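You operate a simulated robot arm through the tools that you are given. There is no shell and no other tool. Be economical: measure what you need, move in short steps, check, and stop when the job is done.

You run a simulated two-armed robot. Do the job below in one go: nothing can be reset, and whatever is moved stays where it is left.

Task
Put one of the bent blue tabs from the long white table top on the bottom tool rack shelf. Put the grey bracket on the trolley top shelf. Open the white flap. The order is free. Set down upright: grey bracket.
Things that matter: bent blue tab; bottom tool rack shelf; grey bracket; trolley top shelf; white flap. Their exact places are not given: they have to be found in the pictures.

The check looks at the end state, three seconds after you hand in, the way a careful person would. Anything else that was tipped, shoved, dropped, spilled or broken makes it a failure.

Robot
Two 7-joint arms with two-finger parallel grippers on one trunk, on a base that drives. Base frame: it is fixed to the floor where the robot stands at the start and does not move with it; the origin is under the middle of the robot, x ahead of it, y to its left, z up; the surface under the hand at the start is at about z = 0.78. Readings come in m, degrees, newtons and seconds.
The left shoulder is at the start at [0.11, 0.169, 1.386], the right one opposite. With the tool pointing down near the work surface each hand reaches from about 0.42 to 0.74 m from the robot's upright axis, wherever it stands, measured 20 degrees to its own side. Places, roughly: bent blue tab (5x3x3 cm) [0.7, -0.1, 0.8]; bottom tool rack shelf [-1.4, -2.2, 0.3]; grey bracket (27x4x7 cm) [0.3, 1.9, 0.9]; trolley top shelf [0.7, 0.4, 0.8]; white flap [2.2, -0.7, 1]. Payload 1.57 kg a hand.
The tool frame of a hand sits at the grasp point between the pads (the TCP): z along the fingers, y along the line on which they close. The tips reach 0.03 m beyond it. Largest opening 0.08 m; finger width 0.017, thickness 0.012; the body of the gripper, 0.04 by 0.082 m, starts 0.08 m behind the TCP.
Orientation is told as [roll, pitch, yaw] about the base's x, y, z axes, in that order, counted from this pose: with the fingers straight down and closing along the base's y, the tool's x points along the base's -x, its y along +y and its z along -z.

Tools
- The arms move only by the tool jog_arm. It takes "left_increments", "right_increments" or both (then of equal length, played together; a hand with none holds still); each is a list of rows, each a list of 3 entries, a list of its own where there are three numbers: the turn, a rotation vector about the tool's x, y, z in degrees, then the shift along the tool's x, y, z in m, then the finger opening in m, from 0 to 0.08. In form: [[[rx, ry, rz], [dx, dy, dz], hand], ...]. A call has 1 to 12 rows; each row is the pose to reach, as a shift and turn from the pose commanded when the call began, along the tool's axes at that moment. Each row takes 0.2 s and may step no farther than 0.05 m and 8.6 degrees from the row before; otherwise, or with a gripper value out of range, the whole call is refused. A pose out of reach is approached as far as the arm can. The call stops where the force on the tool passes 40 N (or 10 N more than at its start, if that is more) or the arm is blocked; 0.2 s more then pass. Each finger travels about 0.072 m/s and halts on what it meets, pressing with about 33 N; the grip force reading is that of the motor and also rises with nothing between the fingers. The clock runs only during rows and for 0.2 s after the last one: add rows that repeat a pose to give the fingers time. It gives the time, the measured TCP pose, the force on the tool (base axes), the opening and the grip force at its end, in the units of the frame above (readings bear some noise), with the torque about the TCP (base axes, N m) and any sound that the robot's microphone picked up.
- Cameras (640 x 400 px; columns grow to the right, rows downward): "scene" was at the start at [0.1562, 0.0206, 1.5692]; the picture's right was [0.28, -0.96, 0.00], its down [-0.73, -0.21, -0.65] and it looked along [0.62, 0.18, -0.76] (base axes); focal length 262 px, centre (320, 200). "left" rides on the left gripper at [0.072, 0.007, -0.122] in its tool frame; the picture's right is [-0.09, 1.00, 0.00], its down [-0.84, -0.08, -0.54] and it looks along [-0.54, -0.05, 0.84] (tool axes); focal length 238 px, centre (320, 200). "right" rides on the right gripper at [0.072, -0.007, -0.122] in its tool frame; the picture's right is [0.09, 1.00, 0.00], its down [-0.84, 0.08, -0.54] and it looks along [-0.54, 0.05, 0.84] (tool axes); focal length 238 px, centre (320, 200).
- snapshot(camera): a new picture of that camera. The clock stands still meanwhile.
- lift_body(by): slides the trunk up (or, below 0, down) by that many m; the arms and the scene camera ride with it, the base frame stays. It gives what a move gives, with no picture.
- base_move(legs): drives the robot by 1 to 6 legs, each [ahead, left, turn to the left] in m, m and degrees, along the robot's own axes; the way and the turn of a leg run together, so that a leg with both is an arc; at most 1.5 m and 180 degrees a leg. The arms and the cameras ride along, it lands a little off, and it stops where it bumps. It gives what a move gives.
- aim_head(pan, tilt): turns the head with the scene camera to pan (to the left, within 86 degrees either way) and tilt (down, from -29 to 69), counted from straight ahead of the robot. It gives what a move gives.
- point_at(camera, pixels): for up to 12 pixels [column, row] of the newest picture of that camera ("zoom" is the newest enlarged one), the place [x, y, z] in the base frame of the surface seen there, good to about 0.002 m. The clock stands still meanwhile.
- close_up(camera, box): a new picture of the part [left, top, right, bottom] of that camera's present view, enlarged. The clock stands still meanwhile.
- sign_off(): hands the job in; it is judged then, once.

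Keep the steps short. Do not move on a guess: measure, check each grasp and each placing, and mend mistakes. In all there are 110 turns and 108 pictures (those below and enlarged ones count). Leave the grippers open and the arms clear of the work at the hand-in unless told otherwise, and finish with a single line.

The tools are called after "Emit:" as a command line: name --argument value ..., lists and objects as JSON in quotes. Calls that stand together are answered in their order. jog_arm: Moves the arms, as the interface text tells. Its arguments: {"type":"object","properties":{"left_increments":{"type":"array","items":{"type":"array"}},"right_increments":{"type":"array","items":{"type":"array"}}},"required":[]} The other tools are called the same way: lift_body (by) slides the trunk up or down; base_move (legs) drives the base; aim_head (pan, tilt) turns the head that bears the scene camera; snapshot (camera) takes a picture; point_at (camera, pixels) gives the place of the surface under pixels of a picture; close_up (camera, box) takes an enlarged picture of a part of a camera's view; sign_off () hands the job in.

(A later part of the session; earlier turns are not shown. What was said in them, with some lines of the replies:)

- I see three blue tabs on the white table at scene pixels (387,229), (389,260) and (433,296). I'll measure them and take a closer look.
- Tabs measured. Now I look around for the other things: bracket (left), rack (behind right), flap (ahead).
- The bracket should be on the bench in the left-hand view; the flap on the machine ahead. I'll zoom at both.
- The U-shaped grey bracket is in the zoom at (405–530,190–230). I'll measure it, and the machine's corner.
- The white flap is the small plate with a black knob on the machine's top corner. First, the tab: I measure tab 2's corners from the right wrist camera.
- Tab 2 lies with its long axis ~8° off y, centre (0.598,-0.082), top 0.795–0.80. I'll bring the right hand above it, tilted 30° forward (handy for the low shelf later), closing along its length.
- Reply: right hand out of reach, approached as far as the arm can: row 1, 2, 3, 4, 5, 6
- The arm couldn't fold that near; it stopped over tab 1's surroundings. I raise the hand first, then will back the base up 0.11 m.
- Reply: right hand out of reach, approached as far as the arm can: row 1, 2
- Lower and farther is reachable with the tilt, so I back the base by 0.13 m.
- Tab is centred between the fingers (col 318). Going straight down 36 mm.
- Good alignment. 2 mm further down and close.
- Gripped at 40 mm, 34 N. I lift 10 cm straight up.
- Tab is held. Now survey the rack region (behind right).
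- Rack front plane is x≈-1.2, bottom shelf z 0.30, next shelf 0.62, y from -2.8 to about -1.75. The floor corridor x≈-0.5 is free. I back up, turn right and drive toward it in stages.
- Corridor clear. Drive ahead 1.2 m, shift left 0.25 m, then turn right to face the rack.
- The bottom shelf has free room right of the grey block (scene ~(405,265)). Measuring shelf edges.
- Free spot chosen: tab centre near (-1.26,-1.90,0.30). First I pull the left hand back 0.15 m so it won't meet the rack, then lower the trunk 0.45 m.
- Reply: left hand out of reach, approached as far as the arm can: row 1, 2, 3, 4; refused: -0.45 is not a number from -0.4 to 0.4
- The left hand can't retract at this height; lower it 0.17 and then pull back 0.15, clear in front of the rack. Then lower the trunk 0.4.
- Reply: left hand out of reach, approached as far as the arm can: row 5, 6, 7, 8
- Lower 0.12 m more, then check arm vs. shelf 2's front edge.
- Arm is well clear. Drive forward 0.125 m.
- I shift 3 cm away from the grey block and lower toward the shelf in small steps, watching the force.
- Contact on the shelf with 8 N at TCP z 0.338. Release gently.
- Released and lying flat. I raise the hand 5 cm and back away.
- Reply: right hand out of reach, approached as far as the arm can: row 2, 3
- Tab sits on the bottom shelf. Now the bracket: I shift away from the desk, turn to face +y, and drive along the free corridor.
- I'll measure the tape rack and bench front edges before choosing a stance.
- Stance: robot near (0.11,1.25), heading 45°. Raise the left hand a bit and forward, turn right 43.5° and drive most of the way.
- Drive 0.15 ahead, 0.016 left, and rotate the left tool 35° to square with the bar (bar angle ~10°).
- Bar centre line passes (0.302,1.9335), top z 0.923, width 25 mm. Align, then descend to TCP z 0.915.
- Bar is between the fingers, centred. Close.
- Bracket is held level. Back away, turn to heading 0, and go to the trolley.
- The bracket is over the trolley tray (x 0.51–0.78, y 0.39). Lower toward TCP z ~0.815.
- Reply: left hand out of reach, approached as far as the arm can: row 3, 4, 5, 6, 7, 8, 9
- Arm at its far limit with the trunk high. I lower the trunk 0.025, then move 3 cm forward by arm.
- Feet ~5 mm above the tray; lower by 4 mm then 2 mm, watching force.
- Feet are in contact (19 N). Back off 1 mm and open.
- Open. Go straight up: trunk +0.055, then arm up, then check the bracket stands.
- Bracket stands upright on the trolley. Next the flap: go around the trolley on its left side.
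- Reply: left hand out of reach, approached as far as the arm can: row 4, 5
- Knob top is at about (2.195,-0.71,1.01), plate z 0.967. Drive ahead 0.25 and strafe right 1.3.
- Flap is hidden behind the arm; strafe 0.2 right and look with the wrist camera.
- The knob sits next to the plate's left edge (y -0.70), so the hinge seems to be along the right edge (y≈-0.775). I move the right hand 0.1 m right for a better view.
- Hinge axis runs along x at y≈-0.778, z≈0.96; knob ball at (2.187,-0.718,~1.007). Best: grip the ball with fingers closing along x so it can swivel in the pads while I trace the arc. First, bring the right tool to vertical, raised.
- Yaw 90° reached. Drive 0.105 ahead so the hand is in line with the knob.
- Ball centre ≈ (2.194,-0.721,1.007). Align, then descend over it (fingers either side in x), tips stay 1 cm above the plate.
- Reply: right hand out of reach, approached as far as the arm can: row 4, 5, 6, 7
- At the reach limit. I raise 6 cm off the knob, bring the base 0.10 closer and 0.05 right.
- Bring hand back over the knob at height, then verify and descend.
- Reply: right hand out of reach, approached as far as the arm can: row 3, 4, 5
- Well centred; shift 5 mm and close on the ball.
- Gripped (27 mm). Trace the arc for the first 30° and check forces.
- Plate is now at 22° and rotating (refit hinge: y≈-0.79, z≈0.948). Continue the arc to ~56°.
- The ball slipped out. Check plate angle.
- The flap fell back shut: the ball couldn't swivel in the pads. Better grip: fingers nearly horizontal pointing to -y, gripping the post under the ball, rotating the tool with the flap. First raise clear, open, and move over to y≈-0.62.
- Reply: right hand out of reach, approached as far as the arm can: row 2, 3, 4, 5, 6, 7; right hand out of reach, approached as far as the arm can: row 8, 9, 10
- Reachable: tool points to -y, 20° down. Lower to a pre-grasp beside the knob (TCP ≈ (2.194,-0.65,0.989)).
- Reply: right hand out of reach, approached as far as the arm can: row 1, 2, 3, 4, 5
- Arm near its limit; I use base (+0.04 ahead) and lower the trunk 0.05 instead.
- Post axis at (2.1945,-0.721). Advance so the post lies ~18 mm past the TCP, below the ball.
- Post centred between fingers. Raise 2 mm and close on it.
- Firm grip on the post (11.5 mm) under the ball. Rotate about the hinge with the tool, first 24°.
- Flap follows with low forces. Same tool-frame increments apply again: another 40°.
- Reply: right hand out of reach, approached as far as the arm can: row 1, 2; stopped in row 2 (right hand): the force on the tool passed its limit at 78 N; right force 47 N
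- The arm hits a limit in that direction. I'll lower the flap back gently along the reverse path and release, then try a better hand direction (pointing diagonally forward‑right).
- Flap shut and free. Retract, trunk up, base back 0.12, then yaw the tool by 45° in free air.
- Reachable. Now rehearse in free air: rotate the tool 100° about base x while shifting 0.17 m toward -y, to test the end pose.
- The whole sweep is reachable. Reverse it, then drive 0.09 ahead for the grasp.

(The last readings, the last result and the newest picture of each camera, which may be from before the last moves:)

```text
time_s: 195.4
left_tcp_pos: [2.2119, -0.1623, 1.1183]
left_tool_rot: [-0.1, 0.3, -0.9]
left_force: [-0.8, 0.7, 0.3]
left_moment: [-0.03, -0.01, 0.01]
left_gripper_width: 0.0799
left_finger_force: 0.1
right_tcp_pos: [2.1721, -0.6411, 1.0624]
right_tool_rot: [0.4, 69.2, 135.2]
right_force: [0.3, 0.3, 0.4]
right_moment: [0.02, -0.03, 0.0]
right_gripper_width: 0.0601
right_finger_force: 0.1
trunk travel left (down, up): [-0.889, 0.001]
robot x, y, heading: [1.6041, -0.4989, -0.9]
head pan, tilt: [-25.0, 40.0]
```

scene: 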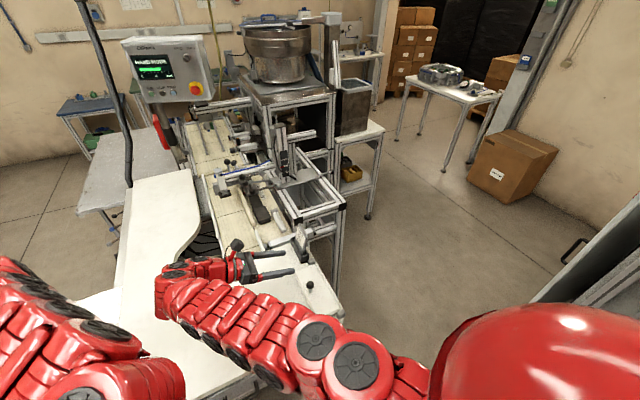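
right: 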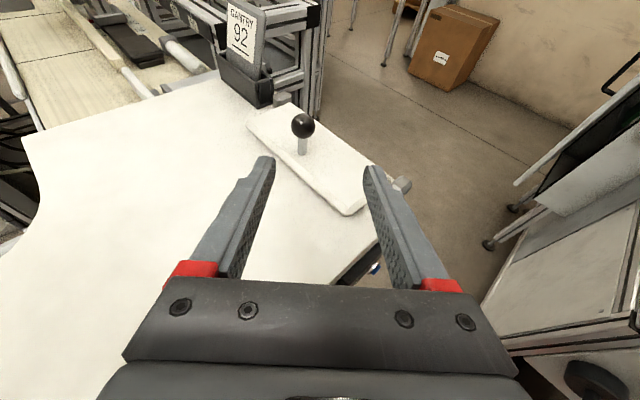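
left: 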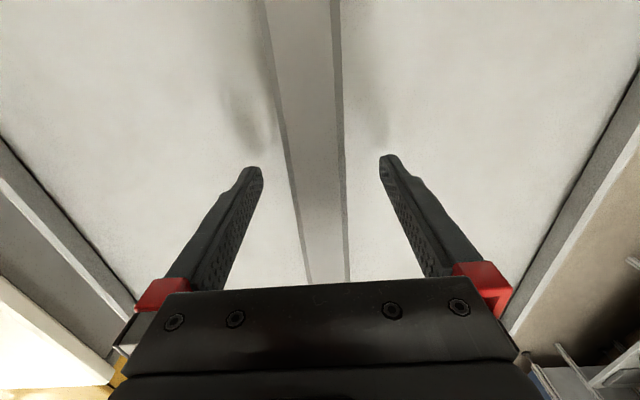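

Move to the pre-grasp, 7 cm back along the tool axis from the post.

Emit:
jog_arm --right_increments '[[[0, 0, 0], [-0.016, 0.0136, 0.0025], 0.06], [[0, 0, 0], [-0.032, 0.027, 0.005], 0.06], [[0, 0, 0], [-0.0485, 0.0409, 0.0075], 0.06], [[0, 0, 0], [-0.0485, 0.0409, 0.0075], 0.06]]'

Emit:
snapshot --camera "right"

```text
time_s: 196.4
left_tcp_pos: [2.2115, -0.162, 1.1189]
left_tool_rot: [-0.1, 0.3, -0.9]
left_force: [0.3, -0.4, -0.2]
left_moment: [-0.04, -0.02, 0.01]
left_gripper_width: 0.0799
left_finger_force: 0.1
right_tcp_pos: [2.1363, -0.6636, 1.0129]
right_tool_rot: [0.5, 69.1, 135.2]
right_force: [-0.2, 0.4, 0.3]
right_moment: [0.0, -0.02, 0.02]
right_gripper_width: 0.0599
right_finger_force: 0.0
trunk travel left (down, up): [-0.889, 0.001]
robot x, y, heading: [1.6025, -0.5018, -0.9]
head pan, tilt: [-25.0, 40.0]
```

```text
32 pictures are left
```

right: 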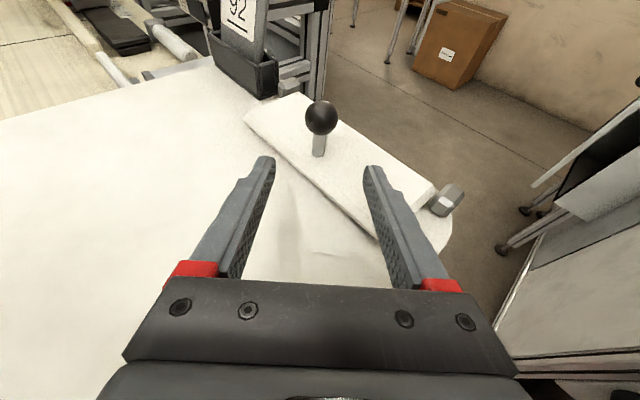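

Post centred (col 319). Advance along the tool axis 69 mm.

Emit:
jog_arm --right_increments '[[[0, 0, 0], [0.002, 0, 0.023], 0.06], [[0, 0, 0], [0.002, 0, 0.046], 0.06], [[0, 0, 0], [0.0012, 0, 0.069], 0.06], [[0, 0, 0], [0.0012, 0, 0.069], 0.06]]'

Emit:
snapshot --camera "right"

Emit:
point_at --camera "right" --pixels '[[319, 175], [319, 190], [322, 150], [270, 160], [370, 170]]'

```text
time_s: 197.4
left_tcp_pos: [2.2122, -0.1612, 1.1184]
left_tool_rot: [-0.1, 0.3, -0.9]
left_force: [0.5, -0.1, 0.3]
left_moment: [-0.01, -0.01, -0.03]
left_gripper_width: 0.0797
left_finger_force: 0.0
right_tcp_pos: [2.1825, -0.7077, 0.9902]
right_tool_rot: [0.6, 69.0, 135.3]
right_force: [0.3, -0.2, -0.9]
right_moment: [0.0, -0.02, 0.02]
right_gripper_width: 0.06
right_finger_force: 0.0
trunk travel left (down, up): [-0.889, 0.001]
robot x, y, heading: [1.6016, -0.5009, -0.9]
head pan, tilt: [-25.0, 40.0]
```

```text
31 pictures are left
```

right: 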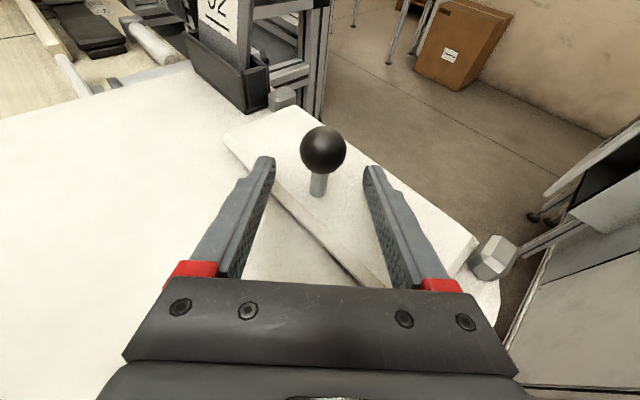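

```text
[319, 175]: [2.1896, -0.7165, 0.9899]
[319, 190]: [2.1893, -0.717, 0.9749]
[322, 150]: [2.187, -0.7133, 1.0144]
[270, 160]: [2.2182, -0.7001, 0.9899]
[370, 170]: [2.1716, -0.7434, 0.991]
```

Positioned as planned. Close on the post.

Emit:
jog_arm --right_increments '[[[0, 0, 0], [0, 0, 0], 0.045], [[0, 0, 0], [0, 0, 0], 0.03], [[0, 0, 0], [0, 0, 0], 0.015], [[0, 0, 0], [0, 0, 0], 0.002], [[0, 0, 0], [0, 0, 0], 0.002], [[0, 0, 0], [0, 0, 0], 0.002]]'

Emit:
close_up --camera "right" --box '[220, 90, 420, 230]'

```text
time_s: 198.8
left_tcp_pos: [2.2132, -0.1604, 1.1173]
left_tool_rot: [-0.1, 0.4, -0.8]
left_force: [0.0, 0.7, 0.0]
left_moment: [0.0, -0.01, -0.01]
left_gripper_width: 0.0798
left_finger_force: 0.1
right_tcp_pos: [2.1826, -0.7095, 0.9899]
right_tool_rot: [0.5, 69.2, 135.5]
right_force: [-0.2, 1.2, -0.9]
right_moment: [0.11, -0.3, 0.08]
right_gripper_width: 0.0117
right_finger_force: 29.2
trunk travel left (down, up): [-0.889, 0.001]
robot x, y, heading: [1.6004, -0.5, -0.8]
head pan, tilt: [-25.0, 40.0]
```

```text
2.86 times, centred on (320, 160) of right
```

zoom: 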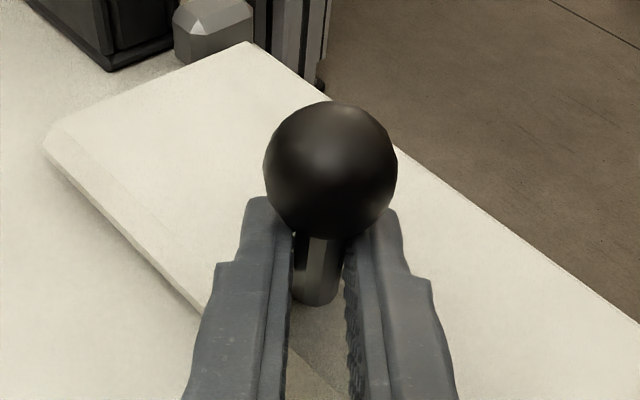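

Held under the ball. Rotate 24° about the hinge with the tool.

Emit:
jog_arm --right_increments '[[[2.04, -5.61, 5.33], [0.01022, 0.00342, -0.0003], 0.002], [[4.07, -11.22, 10.66], [0.02007, 0.00777, 0.0005], 0.002], [[6.11, -16.82, 15.98], [0.02933, 0.01296, 0.00244], 0.002]]'

Emit:
snapshot --camera "right"

```text
time_s: 199.6
left_tcp_pos: [2.2119, -0.1614, 1.1176]
left_tool_rot: [-0.1, 0.2, -0.9]
left_force: [0.1, 0.5, 0.3]
left_moment: [-0.02, 0.01, -0.04]
left_gripper_width: 0.0801
left_finger_force: 0.0
right_tcp_pos: [2.1814, -0.7268, 1.0159]
right_tool_rot: [-25.7, 48.6, 112.4]
right_force: [-6.1, 5.4, -10.3]
right_moment: [0.79, 0.52, 0.1]
right_gripper_width: 0.0116
right_finger_force: 29.5
trunk travel left (down, up): [-0.889, 0.001]
robot x, y, heading: [1.6022, -0.4997, -1.1]
head pan, tilt: [-25.0, 40.0]
```

```text
29 pictures are left
```

right: 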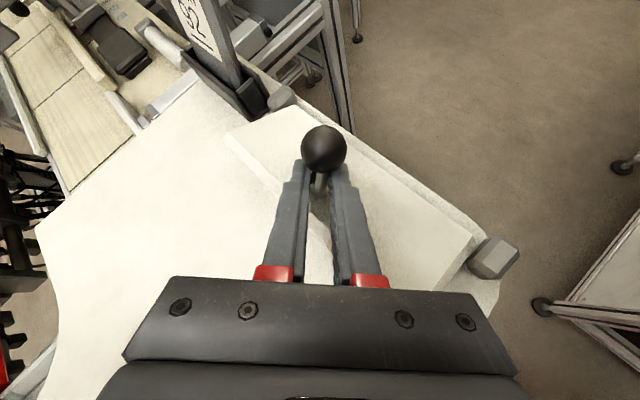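

Following well. Another 40° with the same tool-frame increments.

Emit:
jog_arm --right_increments '[[[2.04, -5.61, 5.33], [0.01022, 0.00342, -0.0003], 0.002], [[4.07, -11.22, 10.66], [0.02007, 0.00777, 0.0005], 0.002], [[6.11, -16.82, 15.98], [0.02933, 0.01296, 0.00244], 0.002], [[8.14, -22.43, 21.31], [0.03783, 0.0189, 0.00543], 0.002]]'

Emit:
snapshot --camera "right"

```text
time_s: 200.6
left_tcp_pos: [2.2151, -0.1606, 1.1153]
left_tool_rot: [-0.1, 0.5, -0.9]
left_force: [0.2, -0.3, -0.6]
left_moment: [0.03, -0.01, 0.01]
left_gripper_width: 0.0799
left_finger_force: 0.0
right_tcp_pos: [2.1818, -0.7659, 1.0338]
right_tool_rot: [-38.1, 18.3, 105.0]
right_force: [-1.9, 12.5, -28.9]
right_moment: [1.16, 0.21, 0.18]
right_gripper_width: 0.0119
right_finger_force: 29.6
trunk travel left (down, up): [-0.889, 0.001]
robot x, y, heading: [1.6018, -0.5011, -1.2]
head pan, tilt: [-25.0, 40.0]
```

```text
28 pictures are left
```

right: 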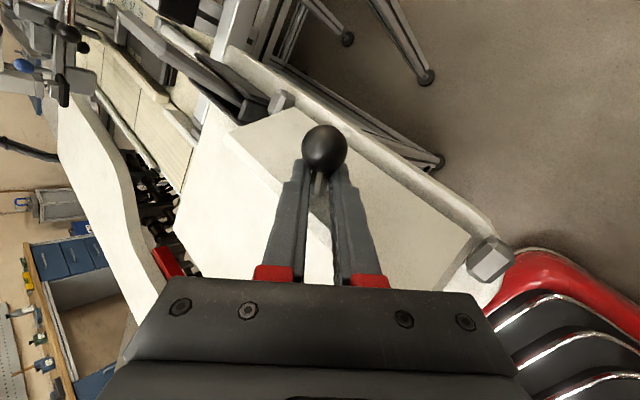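

Flap at ~56°; the pull (29 N down) says my radius is ~3 mm too long. Correct that and continue by 32°.

Emit:
jog_arm --right_increments '[[[2.04, -5.61, 5.33], [0.0094, 0.0053, 0.0019], 0.002], [[4.07, -11.22, 10.66], [0.0189, 0.0095, 0.0027], 0.002], [[6.11, -16.82, 15.98], [0.0278, 0.0144, 0.0045], 0.002], [[8.14, -22.43, 21.31], [0.0359, 0.0201, 0.0074], 0.002]]'

Emit:
snapshot --camera "right"

```text
time_s: 201.6
left_tcp_pos: [2.2146, -0.1609, 1.1157]
left_tool_rot: [0.0, 0.4, -0.8]
left_force: [-0.8, -0.4, 0.1]
left_moment: [-0.01, 0.01, 0.02]
left_gripper_width: 0.0802
left_finger_force: 0.1
right_tcp_pos: [2.1811, -0.808, 1.0293]
right_tool_rot: [-46.5, -12.5, 104.3]
right_force: [-2.8, 12.5, -21.4]
right_moment: [-0.04, 0.36, -0.61]
right_gripper_width: 0.012
right_finger_force: 29.1
trunk travel left (down, up): [-0.889, 0.001]
robot x, y, heading: [1.6009, -0.5049, -0.9]
head pan, tilt: [-25.0, 40.0]
```

```text
27 pictures are left
```

right: 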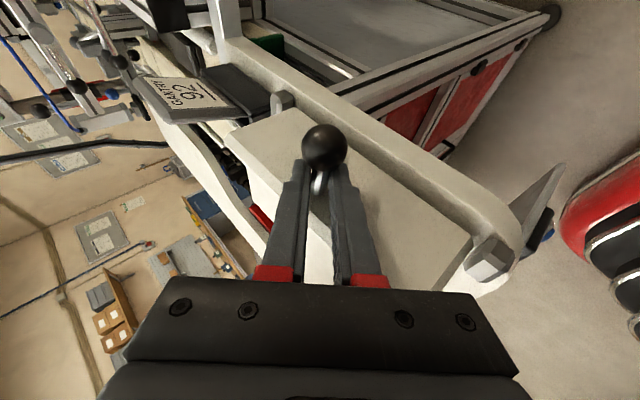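

At ~88°. Continue 24° more past vertical.

Emit:
jog_arm --right_increments '[[[2.04, -5.61, 5.33], [0.0094, 0.0053, 0.0019], 0.002], [[4.07, -11.22, 10.66], [0.0189, 0.0095, 0.0027], 0.002], [[6.11, -16.82, 15.98], [0.0278, 0.0144, 0.0045], 0.002]]'

Emit:
snapshot --camera "right"

Emit:
snapshot --camera "scene"

```text
time_s: 202.2
left_tcp_pos: [2.2094, -0.159, 1.119]
left_tool_rot: [-0.1, 0.1, -0.8]
left_force: [0.6, -0.3, -0.6]
left_moment: [0.04, -0.02, 0.03]
left_gripper_width: 0.0798
left_finger_force: 0.1
right_tcp_pos: [2.181, -0.8115, 1.0272]
right_tool_rot: [-51.9, -26.3, 107.3]
right_force: [-13.0, 21.9, 13.2]
right_moment: [-0.21, -0.19, 0.27]
right_gripper_width: 0.0185
right_finger_force: 9.3
trunk travel left (down, up): [-0.889, 0.001]
robot x, y, heading: [1.6041, -0.5009, -0.8]
head pan, tilt: [-25.0, 40.0]
stopped in row 2 (right hand): the force on the tool passed its limit at 49 N (the readings are from after the stop); the commanded pose is now the measured one
```

```text
26 pictures are left
```

right: 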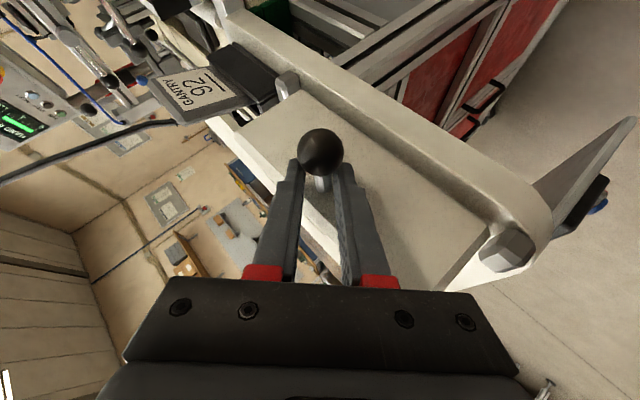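

```text
25 pictures are left
```

scene: 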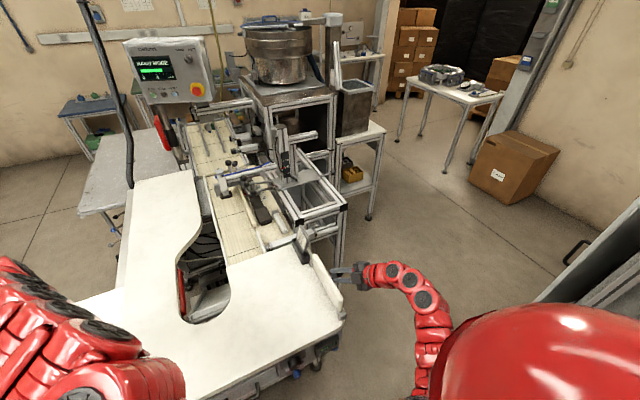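

Force limit hit: maybe the flap's end stop. Measure the plate's angle.

Emit:
point_at --camera "right" --pixels '[[300, 105], [450, 220], [390, 170], [250, 130], [420, 270], [400, 240], [380, 150], [285, 85], [510, 250]]'

Emit:
close_up --camera "scene" --box '[270, 210, 410, 330]'

```text
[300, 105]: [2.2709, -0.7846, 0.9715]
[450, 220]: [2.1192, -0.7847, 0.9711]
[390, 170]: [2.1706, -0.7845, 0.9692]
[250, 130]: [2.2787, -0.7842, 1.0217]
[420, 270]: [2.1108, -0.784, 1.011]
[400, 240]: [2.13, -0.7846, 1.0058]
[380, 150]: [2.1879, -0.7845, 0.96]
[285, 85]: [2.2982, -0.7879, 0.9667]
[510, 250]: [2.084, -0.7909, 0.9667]
```

```text
3.33 times, centred on (340, 270) of scene
```

zoom: 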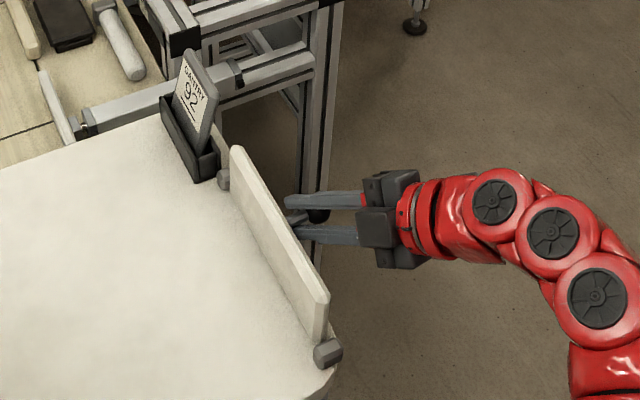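

The plate is exactly vertical (90°), apparently at its stop. Release gently and see whether it stays.

Emit:
jog_arm --right_increments '[[[0, 0, 0], [0, 0, 0], 0.025], [[0, 0, 0], [0, 0, 0], 0.035], [[0, 0, 0], [0, 0, 0], 0.05], [[0, 0, 0], [0, 0, 0], 0.065], [[0, 0, 0], [0, 0, 0], 0.065]]'

Emit:
snapshot --camera "right"

Emit:
point_at --camera "right" --pixels '[[300, 105], [450, 220], [390, 170], [250, 130], [420, 270], [320, 150], [310, 180]]'

```text
time_s: 203.4
left_tcp_pos: [2.212, -0.1607, 1.1178]
left_tool_rot: [0.0, 0.3, -0.9]
left_force: [0.4, 0.2, -0.3]
left_moment: [0.03, -0.01, -0.01]
left_gripper_width: 0.0801
left_finger_force: 0.0
right_tcp_pos: [2.1843, -0.8165, 1.0248]
right_tool_rot: [-51.5, -26.1, 106.6]
right_force: [-0.7, -0.5, -0.5]
right_moment: [-0.01, -0.01, -0.02]
right_gripper_width: 0.0651
right_finger_force: 0.1
trunk travel left (down, up): [-0.889, 0.001]
robot x, y, heading: [1.6007, -0.501, -0.9]
head pan, tilt: [-25.0, 40.0]
```

```text
23 pictures are left
```

right: 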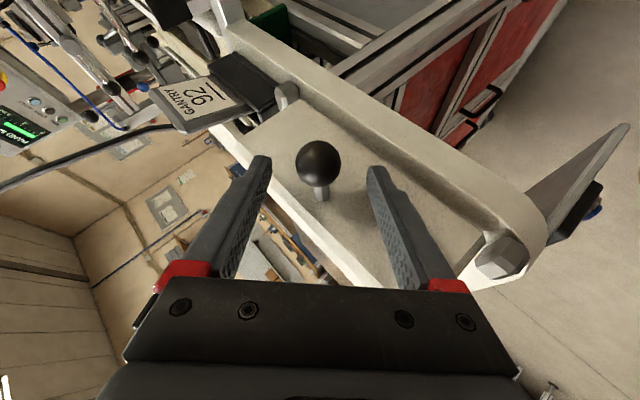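

```text
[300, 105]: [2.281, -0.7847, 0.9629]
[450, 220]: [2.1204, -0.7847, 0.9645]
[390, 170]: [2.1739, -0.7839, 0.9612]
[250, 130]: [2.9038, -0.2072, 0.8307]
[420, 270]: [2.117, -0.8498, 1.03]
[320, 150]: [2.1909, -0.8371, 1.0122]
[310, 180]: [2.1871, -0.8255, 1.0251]
```

It stays open. Withdraw the hand along its axis in small steps.

Emit:
jog_arm --right_increments '[[[0, 0, 0], [0, 0, -0.02], 0.065], [[0, 0, 0], [0, 0, -0.04], 0.065], [[0, 0, 0], [0, 0, -0.055], 0.065]]'

Emit:
snapshot --camera "right"

```text
time_s: 204.2
left_tcp_pos: [2.2116, -0.1604, 1.1172]
left_tool_rot: [-0.1, 0.4, -0.8]
left_force: [0.6, 0.2, -0.6]
left_moment: [0.0, -0.01, 0.05]
left_gripper_width: 0.08
left_finger_force: 0.0
right_tcp_pos: [2.1471, -0.8421, 1.0553]
right_tool_rot: [-51.5, -26.1, 106.6]
right_force: [1.1, 0.2, 0.1]
right_moment: [-0.05, 0.02, 0.0]
right_gripper_width: 0.0648
right_finger_force: 0.1
trunk travel left (down, up): [-0.889, 0.001]
robot x, y, heading: [1.6048, -0.5011, -1.0]
head pan, tilt: [-25.0, 40.0]
```

```text
22 pictures are left
```

right: 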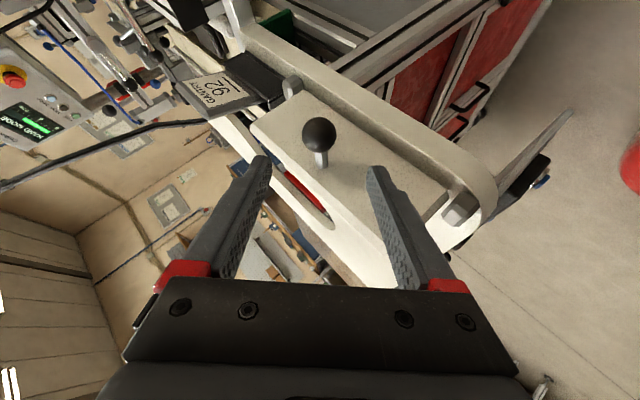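

Knob is free of the fingers. Withdraw a little more, then back the base away 0.35 m.

Emit:
jog_arm --right_increments '[[[0, 0, 0], [0, 0, -0.02], 0.065], [[0, 0, 0], [0, 0, -0.04], 0.07], [[0, 0, 0], [0, 0, -0.04], 0.08]]'

Emit:
base_move --legs '[[-0.3, 0, 0]]'

Emit:
snapshot --camera "scene"

Emit:
close_up --camera "scene" --box '[240, 160, 400, 290]'

```text
time_s: 205.0
left_tcp_pos: [2.2127, -0.1607, 1.1164]
left_tool_rot: [-0.1, 0.3, -0.7]
left_force: [-0.6, -0.7, -0.3]
left_moment: [-0.01, -0.01, -0.02]
left_gripper_width: 0.0799
left_finger_force: 0.0
right_tcp_pos: [2.1214, -0.8624, 1.0774]
right_tool_rot: [-51.4, -26.2, 106.6]
right_force: [0.3, -0.1, -0.3]
right_moment: [0.03, -0.02, -0.01]
right_gripper_width: 0.08
right_finger_force: 0.1
trunk travel left (down, up): [-0.889, 0.001]
robot x, y, heading: [1.6018, -0.5038, -0.9]
head pan, tilt: [-25.0, 40.0]
```

```text
time_s: 207.0
left_tcp_pos: [1.923, -0.1513, 1.1198]
left_tool_rot: [-0.1, 0.2, -0.5]
left_force: [-0.2, -0.5, 0.6]
left_moment: [0.01, -0.04, -0.02]
left_gripper_width: 0.0798
left_finger_force: 0.0
right_tcp_pos: [1.8369, -0.8546, 1.0804]
right_tool_rot: [-51.7, -26.0, 107.1]
right_force: [0.1, 0.2, -0.1]
right_moment: [0.01, -0.01, 0.0]
right_gripper_width: 0.08
right_finger_force: 0.1
trunk travel left (down, up): [-0.889, 0.001]
robot x, y, heading: [1.313, -0.4974, -0.3]
head pan, tilt: [-25.0, 40.0]
stopped in leg 1: the robot was blocked; the commanded pose is now the measured one
```

```text
21 pictures are left
```

scene: 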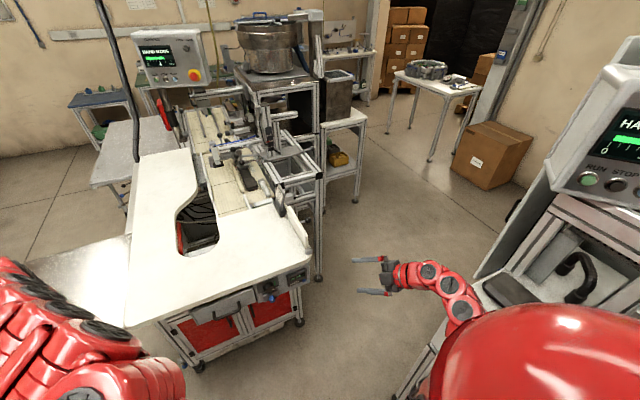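

```text
3.08 times, centred on (320, 225) of scene
```

zoom: 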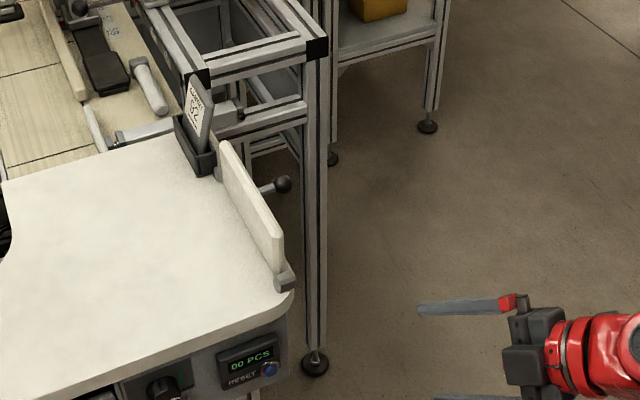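

Flap stands open. The base was blocked at the very end; I move slightly forward and left, away from whatever was touched, and inspect the region.

Emit:
base_move --legs '[[0.04, 0, 0], [0, 0.5, 0]]'

Emit:
aim_head --pan -86 --tilt 40

Emit:
snapshot --camera "scene"

```text
time_s: 210.5
left_tcp_pos: [1.9725, 0.347, 1.117]
left_tool_rot: [-0.1, 0.5, -0.5]
left_force: [0.0, 0.1, -0.4]
left_moment: [0.0, -0.04, 0.04]
left_gripper_width: 0.0798
left_finger_force: 0.0
right_tcp_pos: [1.8845, -0.3551, 1.0779]
right_tool_rot: [-51.5, -26.2, 107.0]
right_force: [0.5, 0.7, -0.1]
right_moment: [0.01, 0.05, 0.03]
right_gripper_width: 0.0802
right_finger_force: 0.1
trunk travel left (down, up): [-0.889, 0.001]
robot x, y, heading: [1.3635, 0.0054, -0.7]
head pan, tilt: [-25.0, 40.0]
```

```text
time_s: 211.8
left_tcp_pos: [1.9735, 0.3487, 1.1167]
left_tool_rot: [-0.1, 0.3, -0.6]
left_force: [-0.1, -0.6, -1.4]
left_moment: [-0.01, 0.01, 0.01]
left_gripper_width: 0.0799
left_finger_force: 0.0
right_tcp_pos: [1.886, -0.3527, 1.0774]
right_tool_rot: [-51.4, -26.1, 106.8]
right_force: [0.1, 0.1, -0.7]
right_moment: [-0.01, 0.0, 0.0]
right_gripper_width: 0.08
right_finger_force: 0.0
trunk travel left (down, up): [-0.889, 0.001]
robot x, y, heading: [1.364, 0.0049, -0.9]
head pan, tilt: [-85.9, 40.0]
```

```text
19 pictures are left
```

scene: 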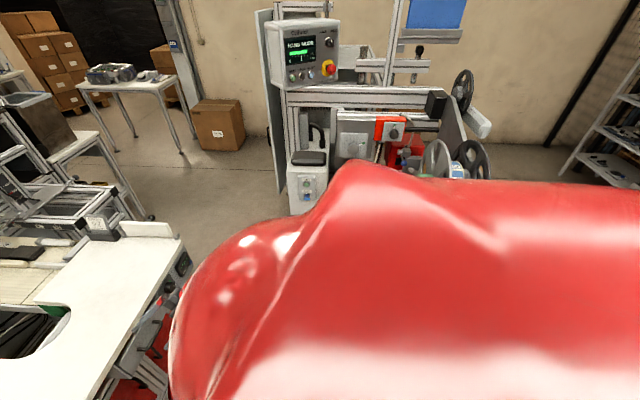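

The big machine looks untouched and the flap is upright. I move left and turn to check table and trolley.

Emit:
base_move --legs '[[0, 0.95, 0], [0, 0, -120]]'

Emit:
aim_head --pan 0 --tilt 35

Emit:
snapshot --camera "scene"

```text
time_s: 221.8
left_tcp_pos: [1.3868, 0.285, 1.1177]
left_tool_rot: [-0.2, 0.3, -118.4]
left_force: [0.0, 0.2, 0.3]
left_moment: [0.0, 0.03, 0.0]
left_gripper_width: 0.0799
left_finger_force: 0.0
right_tcp_pos: [0.8065, 0.6913, 1.0783]
right_tool_rot: [-51.5, -26.1, -10.9]
right_force: [0.0, 0.5, 0.3]
right_moment: [-0.01, -0.01, 0.0]
right_gripper_width: 0.0801
right_finger_force: 0.0
trunk travel left (down, up): [-0.889, 0.001]
robot x, y, heading: [1.3676, 0.9818, -118.5]
head pan, tilt: [-85.9, 40.0]
```

```text
time_s: 223.4
left_tcp_pos: [1.3867, 0.2854, 1.1176]
left_tool_rot: [-0.1, 0.2, -118.4]
left_force: [-1.1, 0.5, 1.0]
left_moment: [0.0, 0.0, -0.02]
left_gripper_width: 0.0801
left_finger_force: 0.0
right_tcp_pos: [0.8067, 0.6922, 1.0782]
right_tool_rot: [-51.5, -26.0, -11.0]
right_force: [-0.2, 0.0, 0.5]
right_moment: [-0.04, -0.02, 0.0]
right_gripper_width: 0.0798
right_finger_force: 0.1
trunk travel left (down, up): [-0.889, 0.001]
robot x, y, heading: [1.3671, 0.9831, -118.4]
head pan, tilt: [0.0, 35.0]
```

```text
18 pictures are left
```

scene: 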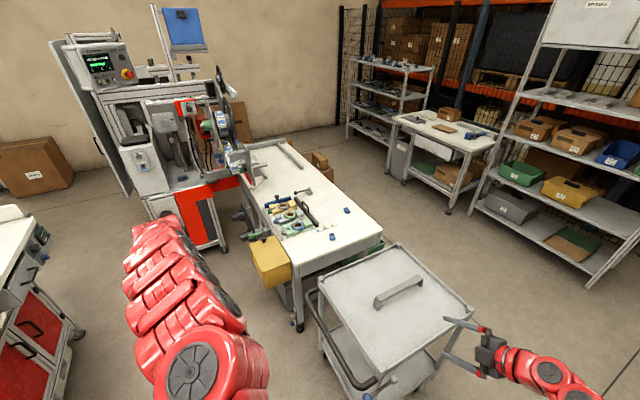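

Bracket upright, two remaining tabs on the table. Verify their places against the start to be sure nothing was shoved.

Emit:
point_at --camera "scene" --pixels '[[333, 236], [346, 209], [400, 290], [270, 262], [295, 310]]'

Emit:
close_up --camera "scene" --box '[220, 140, 480, 320]'

```text
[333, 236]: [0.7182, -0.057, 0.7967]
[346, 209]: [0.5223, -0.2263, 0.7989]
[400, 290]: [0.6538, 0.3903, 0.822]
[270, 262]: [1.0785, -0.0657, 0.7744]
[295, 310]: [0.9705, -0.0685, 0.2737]
```

```text
2.22 times, centred on (350, 230) of scene
```

zoom: 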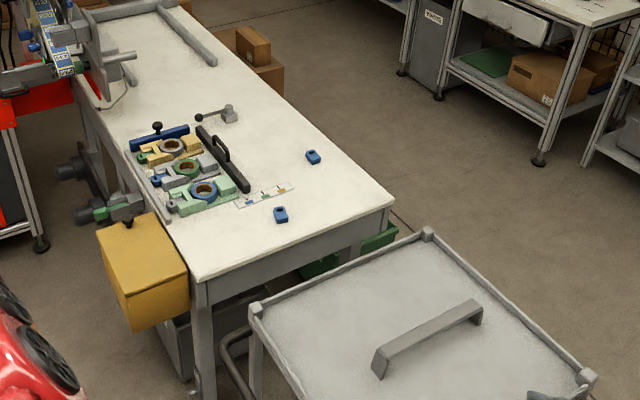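

Everything is in place. Turn left 35° so the arms are clear of the trolley, then hand in.

Emit:
base_move --legs '[[0, 0, 35]]'

Emit:
sign_off

```text
time_s: 225.5
left_tcp_pos: [1.7916, 0.4278, 1.1171]
left_tool_rot: [-0.1, 0.3, -82.7]
left_force: [-0.1, 0.1, 0.0]
left_moment: [0.0, 0.0, 0.03]
left_gripper_width: 0.0801
left_finger_force: 0.1
right_tcp_pos: [1.0833, 0.4194, 1.0785]
right_tool_rot: [-51.4, -26.1, 24.8]
right_force: [-0.2, -0.6, -0.6]
right_moment: [-0.05, 0.02, 0.01]
right_gripper_width: 0.0798
right_finger_force: 0.0
trunk travel left (down, up): [-0.889, 0.001]
robot x, y, heading: [1.3662, 0.9835, -83.0]
head pan, tilt: [0.0, 35.0]
```

```text
The job is handed in.
```

Job handed in: one blue tab is on the bottom tool rack shelf, the grey bracket stands upright on the trolley top shelf, and the white flap is open at 90°; the base was blocked once while backing away from the flap, and the items I checked afterwards had not moved.
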